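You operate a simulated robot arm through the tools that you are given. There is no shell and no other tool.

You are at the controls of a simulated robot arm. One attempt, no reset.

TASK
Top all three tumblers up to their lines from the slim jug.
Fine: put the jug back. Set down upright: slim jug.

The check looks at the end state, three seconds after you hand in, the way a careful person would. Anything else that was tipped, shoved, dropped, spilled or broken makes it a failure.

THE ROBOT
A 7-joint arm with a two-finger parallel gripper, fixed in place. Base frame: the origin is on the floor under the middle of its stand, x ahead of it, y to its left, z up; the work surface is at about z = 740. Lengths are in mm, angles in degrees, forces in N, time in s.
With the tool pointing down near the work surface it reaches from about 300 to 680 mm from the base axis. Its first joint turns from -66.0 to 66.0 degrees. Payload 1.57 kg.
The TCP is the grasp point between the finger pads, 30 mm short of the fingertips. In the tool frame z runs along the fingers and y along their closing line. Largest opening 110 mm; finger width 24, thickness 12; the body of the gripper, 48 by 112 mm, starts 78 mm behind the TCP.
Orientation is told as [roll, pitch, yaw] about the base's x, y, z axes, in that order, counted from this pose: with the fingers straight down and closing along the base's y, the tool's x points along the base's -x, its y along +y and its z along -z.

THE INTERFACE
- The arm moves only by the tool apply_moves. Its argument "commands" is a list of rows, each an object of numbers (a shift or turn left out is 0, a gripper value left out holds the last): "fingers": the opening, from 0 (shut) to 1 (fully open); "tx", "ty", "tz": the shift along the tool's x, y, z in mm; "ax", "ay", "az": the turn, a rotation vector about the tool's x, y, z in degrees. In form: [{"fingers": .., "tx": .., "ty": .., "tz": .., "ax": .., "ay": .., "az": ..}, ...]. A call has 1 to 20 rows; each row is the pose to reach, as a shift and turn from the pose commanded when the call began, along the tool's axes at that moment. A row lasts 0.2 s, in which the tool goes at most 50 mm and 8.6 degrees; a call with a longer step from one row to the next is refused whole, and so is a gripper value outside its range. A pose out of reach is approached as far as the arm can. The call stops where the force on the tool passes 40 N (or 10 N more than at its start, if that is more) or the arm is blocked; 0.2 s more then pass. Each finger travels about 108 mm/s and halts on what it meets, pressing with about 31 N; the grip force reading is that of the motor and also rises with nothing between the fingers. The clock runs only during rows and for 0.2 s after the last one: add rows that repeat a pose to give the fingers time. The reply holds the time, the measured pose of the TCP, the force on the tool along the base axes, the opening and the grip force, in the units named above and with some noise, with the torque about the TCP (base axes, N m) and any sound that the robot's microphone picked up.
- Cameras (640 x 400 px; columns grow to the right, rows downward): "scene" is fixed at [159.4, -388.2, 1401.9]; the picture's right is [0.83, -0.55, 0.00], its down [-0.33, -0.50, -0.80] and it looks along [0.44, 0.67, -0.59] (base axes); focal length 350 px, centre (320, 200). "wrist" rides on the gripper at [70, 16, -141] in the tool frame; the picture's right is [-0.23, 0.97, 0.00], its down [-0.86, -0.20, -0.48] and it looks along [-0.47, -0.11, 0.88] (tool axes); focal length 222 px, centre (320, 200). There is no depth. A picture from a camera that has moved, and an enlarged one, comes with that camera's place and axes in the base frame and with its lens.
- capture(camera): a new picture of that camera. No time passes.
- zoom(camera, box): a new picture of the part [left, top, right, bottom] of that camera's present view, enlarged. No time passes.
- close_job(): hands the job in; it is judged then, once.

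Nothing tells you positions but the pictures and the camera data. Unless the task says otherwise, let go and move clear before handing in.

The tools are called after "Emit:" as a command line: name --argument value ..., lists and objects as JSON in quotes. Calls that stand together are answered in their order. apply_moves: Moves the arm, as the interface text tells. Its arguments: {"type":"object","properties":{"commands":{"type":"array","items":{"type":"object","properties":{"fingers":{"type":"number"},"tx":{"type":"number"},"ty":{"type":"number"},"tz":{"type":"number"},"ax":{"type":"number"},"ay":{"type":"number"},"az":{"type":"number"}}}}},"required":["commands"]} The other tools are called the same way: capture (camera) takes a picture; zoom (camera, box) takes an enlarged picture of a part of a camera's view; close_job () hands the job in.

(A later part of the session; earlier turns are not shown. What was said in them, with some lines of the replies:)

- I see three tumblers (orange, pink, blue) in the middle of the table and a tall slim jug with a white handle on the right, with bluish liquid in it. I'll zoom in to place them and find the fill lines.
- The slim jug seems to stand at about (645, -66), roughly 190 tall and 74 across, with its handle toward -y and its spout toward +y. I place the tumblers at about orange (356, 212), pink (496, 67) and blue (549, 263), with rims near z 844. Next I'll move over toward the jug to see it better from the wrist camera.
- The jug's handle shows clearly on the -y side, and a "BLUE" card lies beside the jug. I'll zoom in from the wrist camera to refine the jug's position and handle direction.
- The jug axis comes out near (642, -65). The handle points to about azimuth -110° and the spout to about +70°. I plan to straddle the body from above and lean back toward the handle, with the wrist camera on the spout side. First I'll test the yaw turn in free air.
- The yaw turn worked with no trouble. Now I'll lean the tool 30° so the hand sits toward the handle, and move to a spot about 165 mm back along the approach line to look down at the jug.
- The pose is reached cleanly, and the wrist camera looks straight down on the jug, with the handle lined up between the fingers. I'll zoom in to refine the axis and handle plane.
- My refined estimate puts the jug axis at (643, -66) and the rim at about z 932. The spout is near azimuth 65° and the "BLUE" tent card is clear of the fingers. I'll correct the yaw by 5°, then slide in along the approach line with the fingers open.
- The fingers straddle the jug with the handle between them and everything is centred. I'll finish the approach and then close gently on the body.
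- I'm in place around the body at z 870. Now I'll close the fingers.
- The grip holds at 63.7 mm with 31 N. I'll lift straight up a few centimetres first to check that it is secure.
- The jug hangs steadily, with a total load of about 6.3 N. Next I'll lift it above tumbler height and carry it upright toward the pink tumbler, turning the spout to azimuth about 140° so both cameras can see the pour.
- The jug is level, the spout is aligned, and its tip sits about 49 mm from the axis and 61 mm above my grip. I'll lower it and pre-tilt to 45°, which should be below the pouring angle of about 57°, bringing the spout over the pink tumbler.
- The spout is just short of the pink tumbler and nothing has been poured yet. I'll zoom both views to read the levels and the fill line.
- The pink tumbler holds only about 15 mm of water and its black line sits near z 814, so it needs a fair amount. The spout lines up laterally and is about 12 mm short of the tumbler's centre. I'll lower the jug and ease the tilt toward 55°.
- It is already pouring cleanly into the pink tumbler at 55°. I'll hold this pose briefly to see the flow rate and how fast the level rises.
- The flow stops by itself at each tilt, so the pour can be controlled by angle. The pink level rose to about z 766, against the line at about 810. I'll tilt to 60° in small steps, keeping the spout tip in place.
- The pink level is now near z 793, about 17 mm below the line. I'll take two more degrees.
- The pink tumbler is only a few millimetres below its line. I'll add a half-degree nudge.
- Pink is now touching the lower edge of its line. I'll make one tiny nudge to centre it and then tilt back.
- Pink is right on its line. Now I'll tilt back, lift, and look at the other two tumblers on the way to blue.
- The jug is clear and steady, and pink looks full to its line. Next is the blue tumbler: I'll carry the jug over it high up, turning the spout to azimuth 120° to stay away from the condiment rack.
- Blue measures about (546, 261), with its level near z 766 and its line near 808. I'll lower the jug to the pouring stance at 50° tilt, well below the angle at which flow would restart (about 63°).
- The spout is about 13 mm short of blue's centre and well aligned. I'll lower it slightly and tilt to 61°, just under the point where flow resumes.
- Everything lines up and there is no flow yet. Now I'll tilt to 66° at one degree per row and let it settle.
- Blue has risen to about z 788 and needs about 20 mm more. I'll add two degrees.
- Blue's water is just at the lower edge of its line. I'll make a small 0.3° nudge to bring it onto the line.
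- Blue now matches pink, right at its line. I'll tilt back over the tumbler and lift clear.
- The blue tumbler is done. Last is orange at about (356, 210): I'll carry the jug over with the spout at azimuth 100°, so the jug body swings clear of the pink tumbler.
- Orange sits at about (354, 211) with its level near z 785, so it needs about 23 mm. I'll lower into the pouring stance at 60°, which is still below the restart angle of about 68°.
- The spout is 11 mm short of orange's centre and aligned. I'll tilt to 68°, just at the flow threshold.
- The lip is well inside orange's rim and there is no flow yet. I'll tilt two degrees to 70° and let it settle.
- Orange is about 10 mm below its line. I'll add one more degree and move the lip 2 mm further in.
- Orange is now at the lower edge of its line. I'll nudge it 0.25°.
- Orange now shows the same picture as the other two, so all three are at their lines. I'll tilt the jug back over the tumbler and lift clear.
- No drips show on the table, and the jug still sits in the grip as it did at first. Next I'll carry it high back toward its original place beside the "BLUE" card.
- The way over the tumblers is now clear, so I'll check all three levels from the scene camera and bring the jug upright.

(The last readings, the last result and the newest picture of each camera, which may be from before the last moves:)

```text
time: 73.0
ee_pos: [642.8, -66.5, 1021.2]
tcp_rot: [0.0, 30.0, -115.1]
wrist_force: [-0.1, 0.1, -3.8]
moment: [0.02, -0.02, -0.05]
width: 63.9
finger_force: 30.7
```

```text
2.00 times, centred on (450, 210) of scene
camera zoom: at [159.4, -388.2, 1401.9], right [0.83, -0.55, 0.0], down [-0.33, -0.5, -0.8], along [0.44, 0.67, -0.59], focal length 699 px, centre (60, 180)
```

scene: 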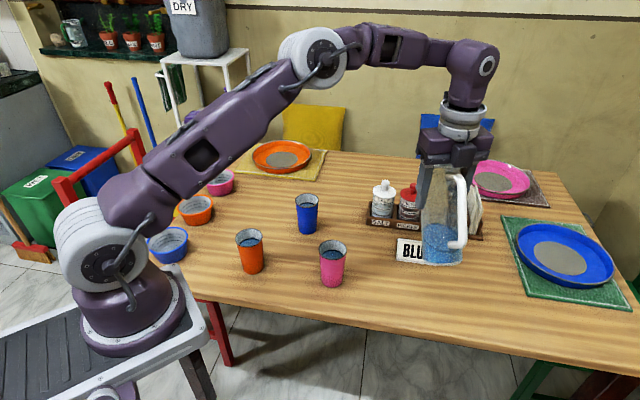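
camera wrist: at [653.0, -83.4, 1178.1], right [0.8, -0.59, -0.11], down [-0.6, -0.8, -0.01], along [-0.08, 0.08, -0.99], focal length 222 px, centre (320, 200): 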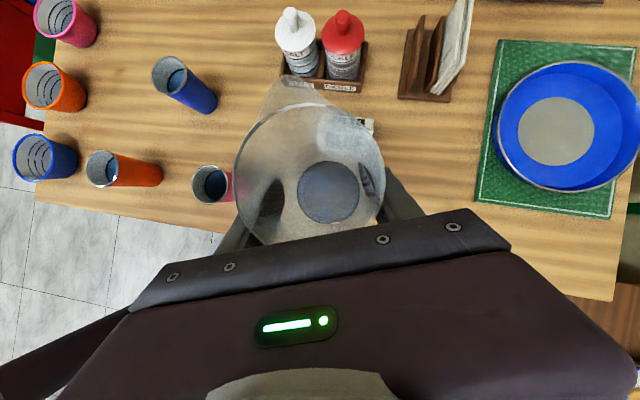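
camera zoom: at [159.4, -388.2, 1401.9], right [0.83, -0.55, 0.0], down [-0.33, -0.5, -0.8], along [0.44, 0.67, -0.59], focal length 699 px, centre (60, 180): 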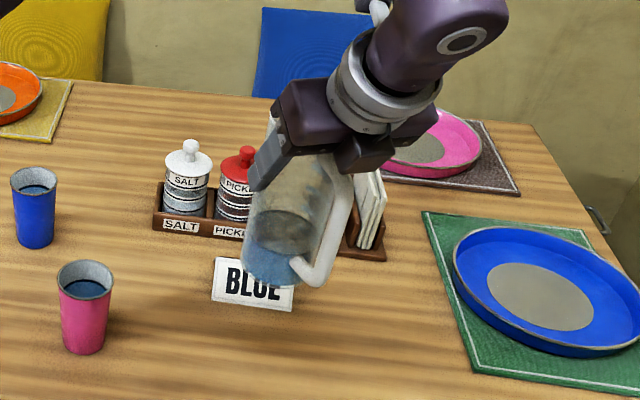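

All three levels sit at their lines from the scene camera too, and the jug is upright above its old spot. I'll lower it straight down to just above the table.

Emit:
apply_moves --commands '[{"tx": -6, "tz": 10.4}, {"tx": -12, "tz": 20.8}, {"tx": -18, "tz": 31.2}, {"tx": -24, "tz": 41.6}, {"tx": -30, "tz": 52}, {"tx": -36, "tz": 62.4}, {"tx": -42, "tz": 72.7}, {"tx": -48, "tz": 83.1}, {"tx": -54, "tz": 93.5}, {"tx": -60, "tz": 103.9}, {"tx": -65, "tz": 112.6}, {"tx": -69, "tz": 119.5}, {"tx": -71.5, "tz": 123.8}, {"tx": -71.5, "tz": 123.8}]'

Emit:
zoom --camera "scene" --box '[370, 170, 530, 310]'

Emit:
capture --camera "wrist"

```text
time: 76.0
ee_pos: [643.3, -66.7, 878.3]
tcp_rot: [0.0, 30.0, -115.0]
wrist_force: [-0.6, -0.4, -2.2]
moment: [0.03, -0.01, 0.0]
width: 63.9
finger_force: 31.2
```

```text
2.86 times, centred on (450, 240) of scene
camera zoom: at [159.4, -388.2, 1401.9], right [0.83, -0.55, 0.0], down [-0.33, -0.5, -0.8], along [0.44, 0.67, -0.59], focal length 999 px, centre (-51, 86)
```

zoom: 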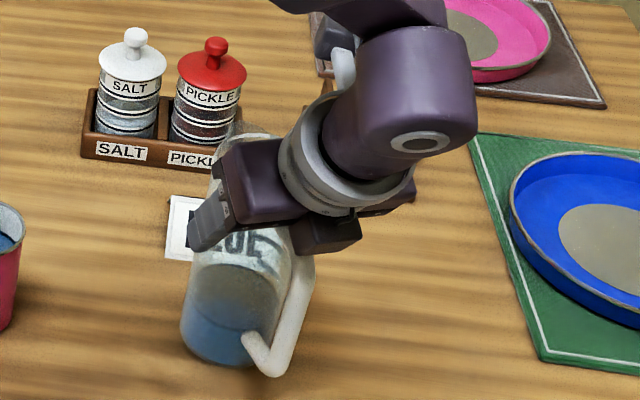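

```text
taken
camera wrist: at [653.7, -83.2, 1035.1], right [0.8, -0.59, -0.11], down [-0.6, -0.8, -0.01], along [-0.08, 0.08, -0.99], focal length 222 px, centre (320, 200)
```

wrist: 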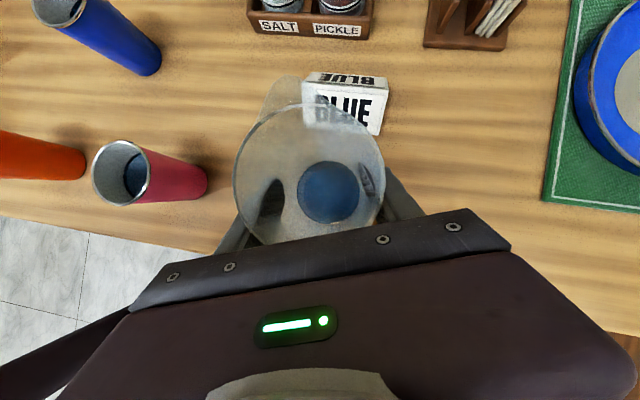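

I'm about 7 mm above the original height, going by the camera pose. I'll lower in 1 mm steps and watch the force.

Emit:
apply_moves --commands '[{"tx": -0.75, "tz": 1.3}, {"tx": -1.5, "tz": 2.6}, {"tx": -2, "tz": 3.5}, {"tx": -2.5, "tz": 4.3}, {"tx": -3, "tz": 5.2}, {"tx": -3.25, "tz": 5.6}, {"tx": -3.5, "tz": 6.1}, {"tx": -3.5, "tz": 6.1}, {"tx": -3.5, "tz": 6.1}]'

Emit:
zoom --camera "scene" --box '[370, 170, 530, 310]'

Emit:
zoom --camera "wrist" --box '[220, 60, 400, 240]'

```text
time: 78.0
ee_pos: [642.6, -66.8, 872.3]
tcp_rot: [0.2, 30.0, -115.1]
wrist_force: [-2.3, 0.5, 21.7]
moment: [-0.44, 0.78, -0.03]
width: 63.9
finger_force: 31.3
```

```text
2.86 times, centred on (450, 240) of scene
camera zoom: at [158.9, -388.1, 1402.0], right [0.83, -0.55, 0.0], down [-0.33, -0.5, -0.8], along [0.44, 0.67, -0.59], focal length 999 px, centre (-51, 86)
```

zoom: 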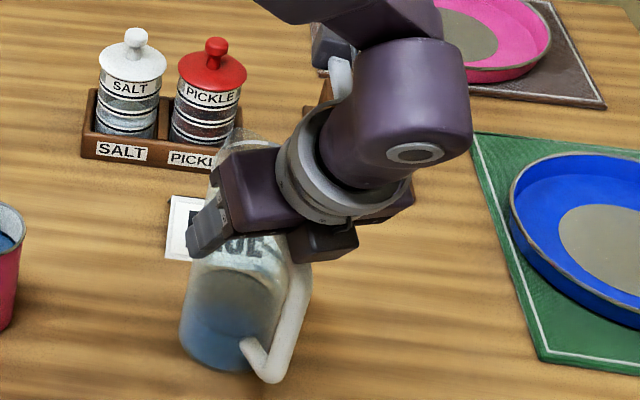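

```text
2.22 times, centred on (310, 150) of wrist
camera zoom: at [652.6, -83.3, 1028.7], right [0.8, -0.59, -0.11], down [-0.6, -0.8, -0.02], along [-0.08, 0.08, -0.99], focal length 494 px, centre (342, 311)
```

zoom: 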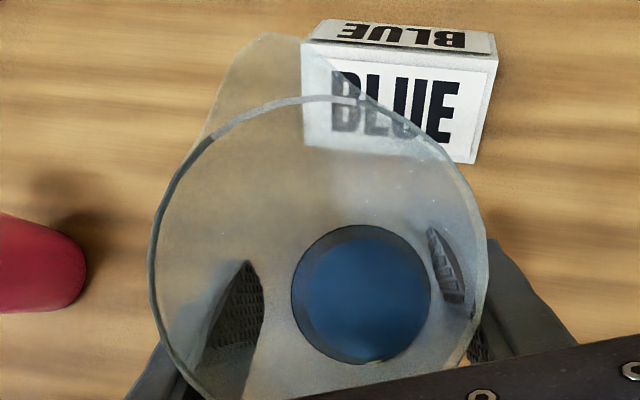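

The jug is on the table and pressed a little hard at about 22 N. I'll back off about a millimetre to relieve that before releasing.

Emit:
apply_moves --commands '[{"tx": 0.3, "tz": -0.5}, {"tx": 0.5, "tz": -0.9}, {"tx": 0.5, "tz": -0.9}, {"tx": 0.5, "tz": -0.9}]'

```text
time: 79.0
ee_pos: [641.8, -67.2, 871.5]
tcp_rot: [-0.1, 29.9, -115.0]
wrist_force: [3.6, 2.4, 8.8]
moment: [0.03, -0.37, 0.08]
width: 63.9
finger_force: 31.2
```

Emit:
apply_moves --commands '[{"tx": 0.2, "tz": -0.35}, {"tx": 0.3, "tz": -0.5}, {"tx": 0.3, "tz": -0.5}, {"tx": 0.3, "tz": -0.5}]'

Emit:
zoom --camera "scene" --box '[390, 220, 490, 310]'

```text
time: 80.0
ee_pos: [641.3, -66.8, 872.8]
tcp_rot: [0.0, 30.0, -115.0]
wrist_force: [0.8, 0.3, -3.7]
moment: [0.05, -0.02, 0.02]
width: 63.8
finger_force: 30.9
```

```text
4.44 times, centred on (440, 265) of scene
camera zoom: at [159.4, -388.2, 1401.9], right [0.83, -0.55, 0.0], down [-0.33, -0.5, -0.8], along [0.44, 0.67, -0.59], focal length 1553 px, centre (-213, -89)
```

zoom: 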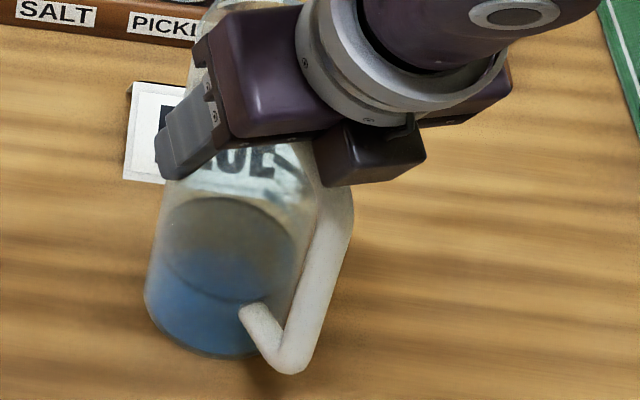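

It is now just off the surface by a fraction of a millimetre. I'll come down 0.4 mm to a light touch and then open gradually.

Emit:
apply_moves --commands '[{"tx": -0.2, "tz": 0.35}, {"tx": -0.2, "tz": 0.35}, {"tx": -0.2, "tz": 0.35}]'

```text
time: 80.8
ee_pos: [640.8, -67.5, 873.1]
tcp_rot: [0.0, 29.9, -115.0]
wrist_force: [0.1, 0.4, -2.7]
moment: [0.07, -0.02, -0.02]
width: 63.9
finger_force: 31.5
```

Emit:
apply_moves --commands '[{"tx": -0.2, "tz": 0.35}, {"tx": -0.2, "tz": 0.35}, {"tx": -0.2, "tz": 0.35}]'

```text
time: 81.6
ee_pos: [641.4, -66.3, 872.0]
tcp_rot: [0.0, 29.9, -115.0]
wrist_force: [0.1, -0.1, -3.2]
moment: [0.03, 0.01, -0.04]
width: 64.0
finger_force: 31.2
```

Emit:
apply_moves --commands '[{"tx": -0.25, "tz": 0.43}, {"tx": -0.25, "tz": 0.43}, {"tx": -0.25, "tz": 0.43}]'

Emit:
capture --camera "wrist"

```text
time: 82.4
ee_pos: [641.9, -67.2, 871.4]
tcp_rot: [0.1, 30.0, -115.0]
wrist_force: [0.5, 0.3, -2.7]
moment: [0.0, -0.04, 0.02]
width: 63.7
finger_force: 31.1
```

```text
taken
camera wrist: at [652.5, -83.6, 1028.7], right [0.8, -0.59, -0.11], down [-0.6, -0.8, -0.01], along [-0.08, 0.08, -0.99], focal length 222 px, centre (320, 200)
```

wrist: 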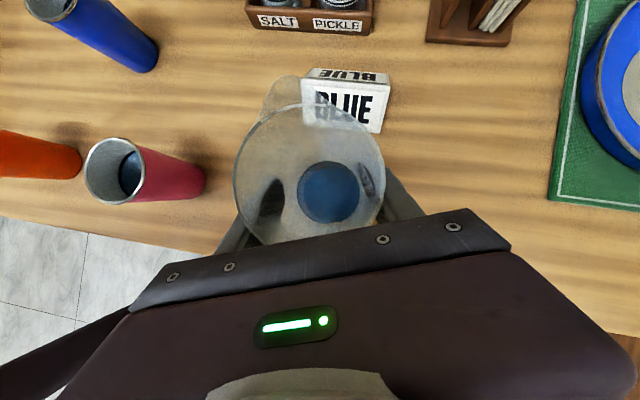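

Emit:
apply_moves --commands '[{"tx": -0.2, "tz": 0.35}, {"tx": -0.2, "tz": 0.35}, {"tx": -0.2, "tz": 0.35}]'

```text
time: 83.2
ee_pos: [641.2, -66.2, 872.1]
tcp_rot: [0.0, 30.0, -114.9]
wrist_force: [-0.3, -2.4, 7.0]
moment: [-0.39, 0.26, 0.03]
width: 63.9
finger_force: 31.6
```

The jug now has light contact at 7 N. I'll open the fingers gradually.

Emit:
apply_moves --commands '[{"fingers": 0.57}, {"fingers": 0.59}, {"fingers": 0.61}, {"fingers": 0.64}, {"fingers": 0.68}, {"fingers": 0.75}, {"fingers": 0.85}, {"fingers": 1}, {"fingers": 1}, {"fingers": 1}]'

Emit:
capture --camera "wrist"

Emit:
zoom --camera "scene" --box '[370, 170, 530, 310]'

```text
time: 85.4
ee_pos: [640.9, -66.9, 870.7]
tcp_rot: [-0.1, 30.0, -115.0]
wrist_force: [0.8, 0.4, 0.6]
moment: [0.0, 0.0, -0.02]
width: 110.1
finger_force: 0.1
```

```text
taken
camera wrist: at [652.2, -83.4, 1028.2], right [0.8, -0.59, -0.11], down [-0.6, -0.8, -0.01], along [-0.08, 0.08, -0.99], focal length 222 px, centre (320, 200)
```

wrist: 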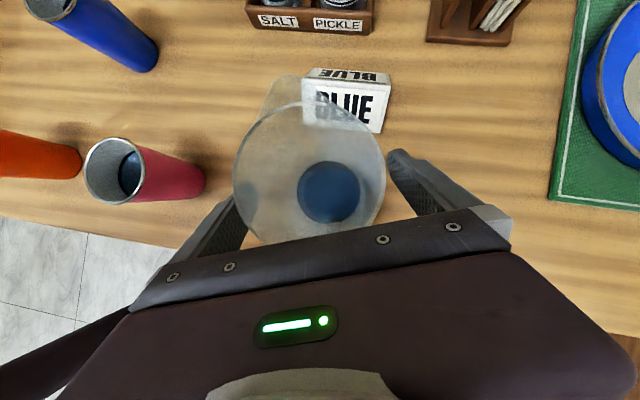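

```text
2.86 times, centred on (450, 240) of scene
camera zoom: at [159.4, -388.2, 1401.9], right [0.83, -0.55, 0.0], down [-0.33, -0.5, -0.8], along [0.44, 0.67, -0.59], focal length 999 px, centre (-51, 86)
```

zoom: 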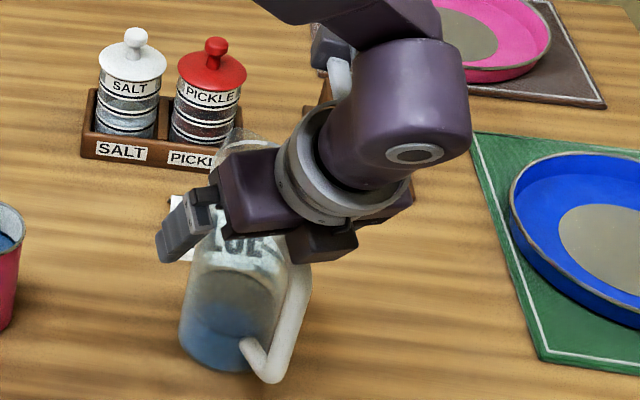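

The jug stands upright on its own. I'll back out along the approach line the same way I came in.

Emit:
apply_moves --commands '[{"tz": -6}, {"tz": -14}, {"tz": -24}, {"tz": -36}, {"tz": -50}, {"tz": -66}, {"tz": -82}, {"tz": -98}, {"tz": -114}, {"tz": -130}, {"tz": -146}, {"tz": -162}, {"tz": -178}, {"tz": -178}]'

Emit:
capture --camera "wrist"

Emit:
capture --camera "scene"

```text
time: 88.4
ee_pos: [604.7, -147.7, 1025.7]
tcp_rot: [0.0, 30.0, -115.1]
wrist_force: [0.8, 0.1, -1.4]
moment: [0.02, 0.0, 0.01]
width: 110.1
finger_force: 0.0
```

```text
taken
camera wrist: at [615.0, -164.0, 1182.6], right [0.8, -0.59, -0.11], down [-0.6, -0.8, -0.01], along [-0.08, 0.08, -0.99], focal length 222 px, centre (320, 200)
```

wrist: 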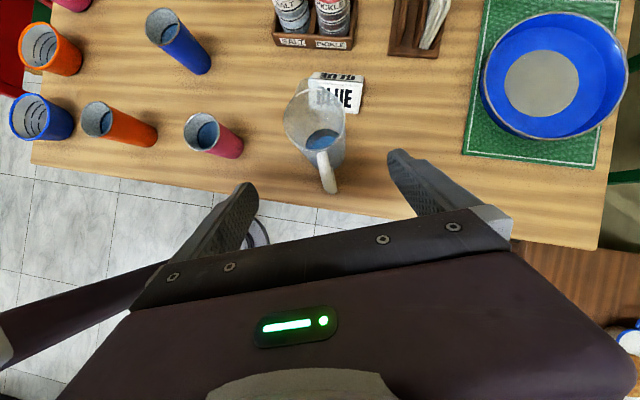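

```text
taken
```

scene: 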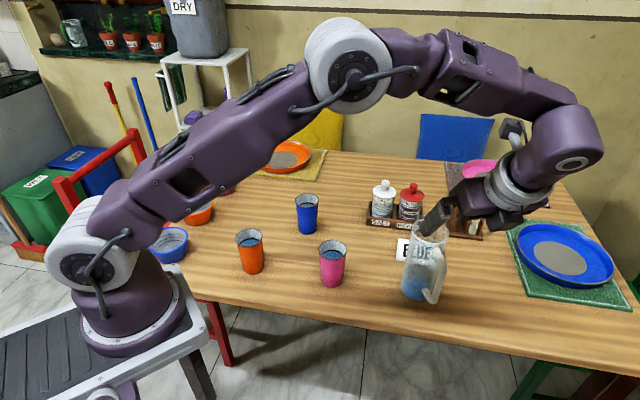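

The jug is back in its place. I'll lift further clear and inspect everything once more.

Emit:
apply_moves --commands '[{"tx": 8, "tz": -15}, {"tx": 16, "tz": -30}, {"tx": 24, "tz": -45}, {"tx": 32, "tz": -60}, {"tx": 40, "tz": -75}, {"tx": 48, "tz": -90}, {"tx": 48, "tz": -90}]'

Emit:
zoom --camera "scene" --box '[380, 200, 480, 310]'

Emit:
zoom --camera "scene" --box '[220, 180, 360, 300]'

Emit:
capture --camera "wrist"

```text
time: 90.0
ee_pos: [603.3, -153.1, 1126.1]
tcp_rot: [0.0, 29.9, -115.0]
wrist_force: [-0.3, -0.4, 0.7]
moment: [0.01, -0.03, 0.01]
width: 109.8
finger_force: 0.1
```

```text
3.64 times, centred on (430, 255) of scene
camera zoom: at [159.4, -388.2, 1401.9], right [0.83, -0.55, 0.0], down [-0.33, -0.5, -0.8], along [0.44, 0.67, -0.59], focal length 1271 px, centre (-80, 0)
```

zoom: 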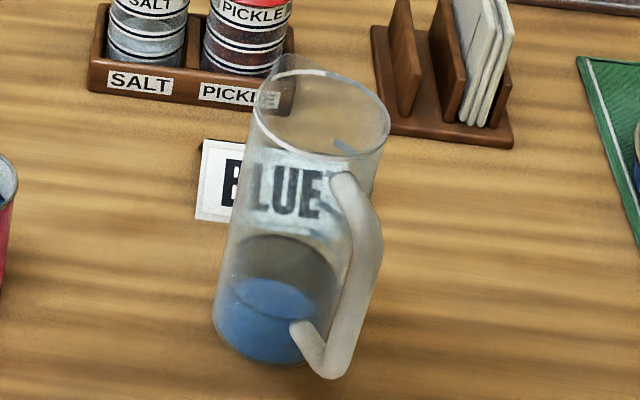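

```text
3.33 times, centred on (290, 240) of scene
camera zoom: at [159.4, -388.2, 1401.9], right [0.83, -0.55, 0.0], down [-0.33, -0.5, -0.8], along [0.44, 0.67, -0.59], focal length 1165 px, centre (420, 67)
```

zoom: 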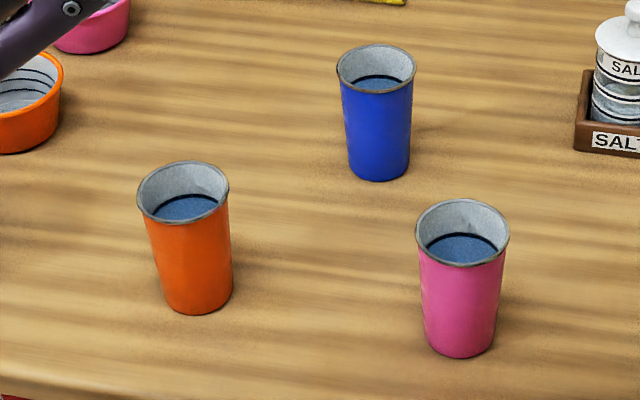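

```text
taken
camera wrist: at [613.4, -169.4, 1282.8], right [0.8, -0.59, -0.11], down [-0.6, -0.8, -0.01], along [-0.08, 0.08, -0.99], focal length 222 px, centre (320, 200)
```

wrist: 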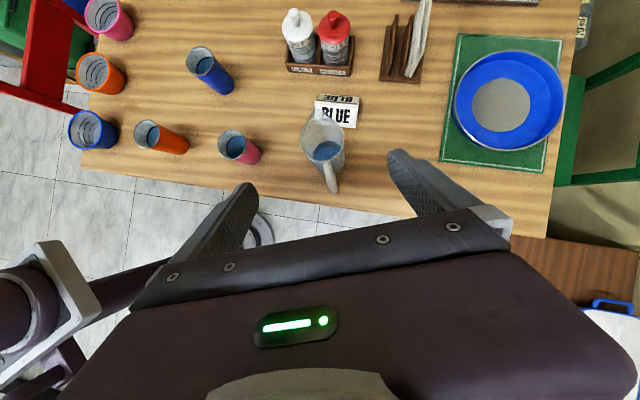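

The jug is upright within a millimetre or two of its original spot. All three tumblers are filled to their lines and haven't moved, and I see no spills. The gripper is open and clear, so I'm handing in.

Emit:
close_job

```text
The job is handed in.
```

All three tumblers (pink, blue and orange) are filled to their lines, and the job is handed in; I haven't seen the check's verdict. I compared each level with its line through both cameras, and the water sits on the line in all three.

The slim jug is upright within a millimetre or two of where it started, beside the "BLUE" card. It still has some water in it.

I saw no spills, and nothing else on the table appears to have moved. When setting the jug down I pressed it onto the table at about 22 N, then eased off before letting go. The gripper is open and clear of everything.
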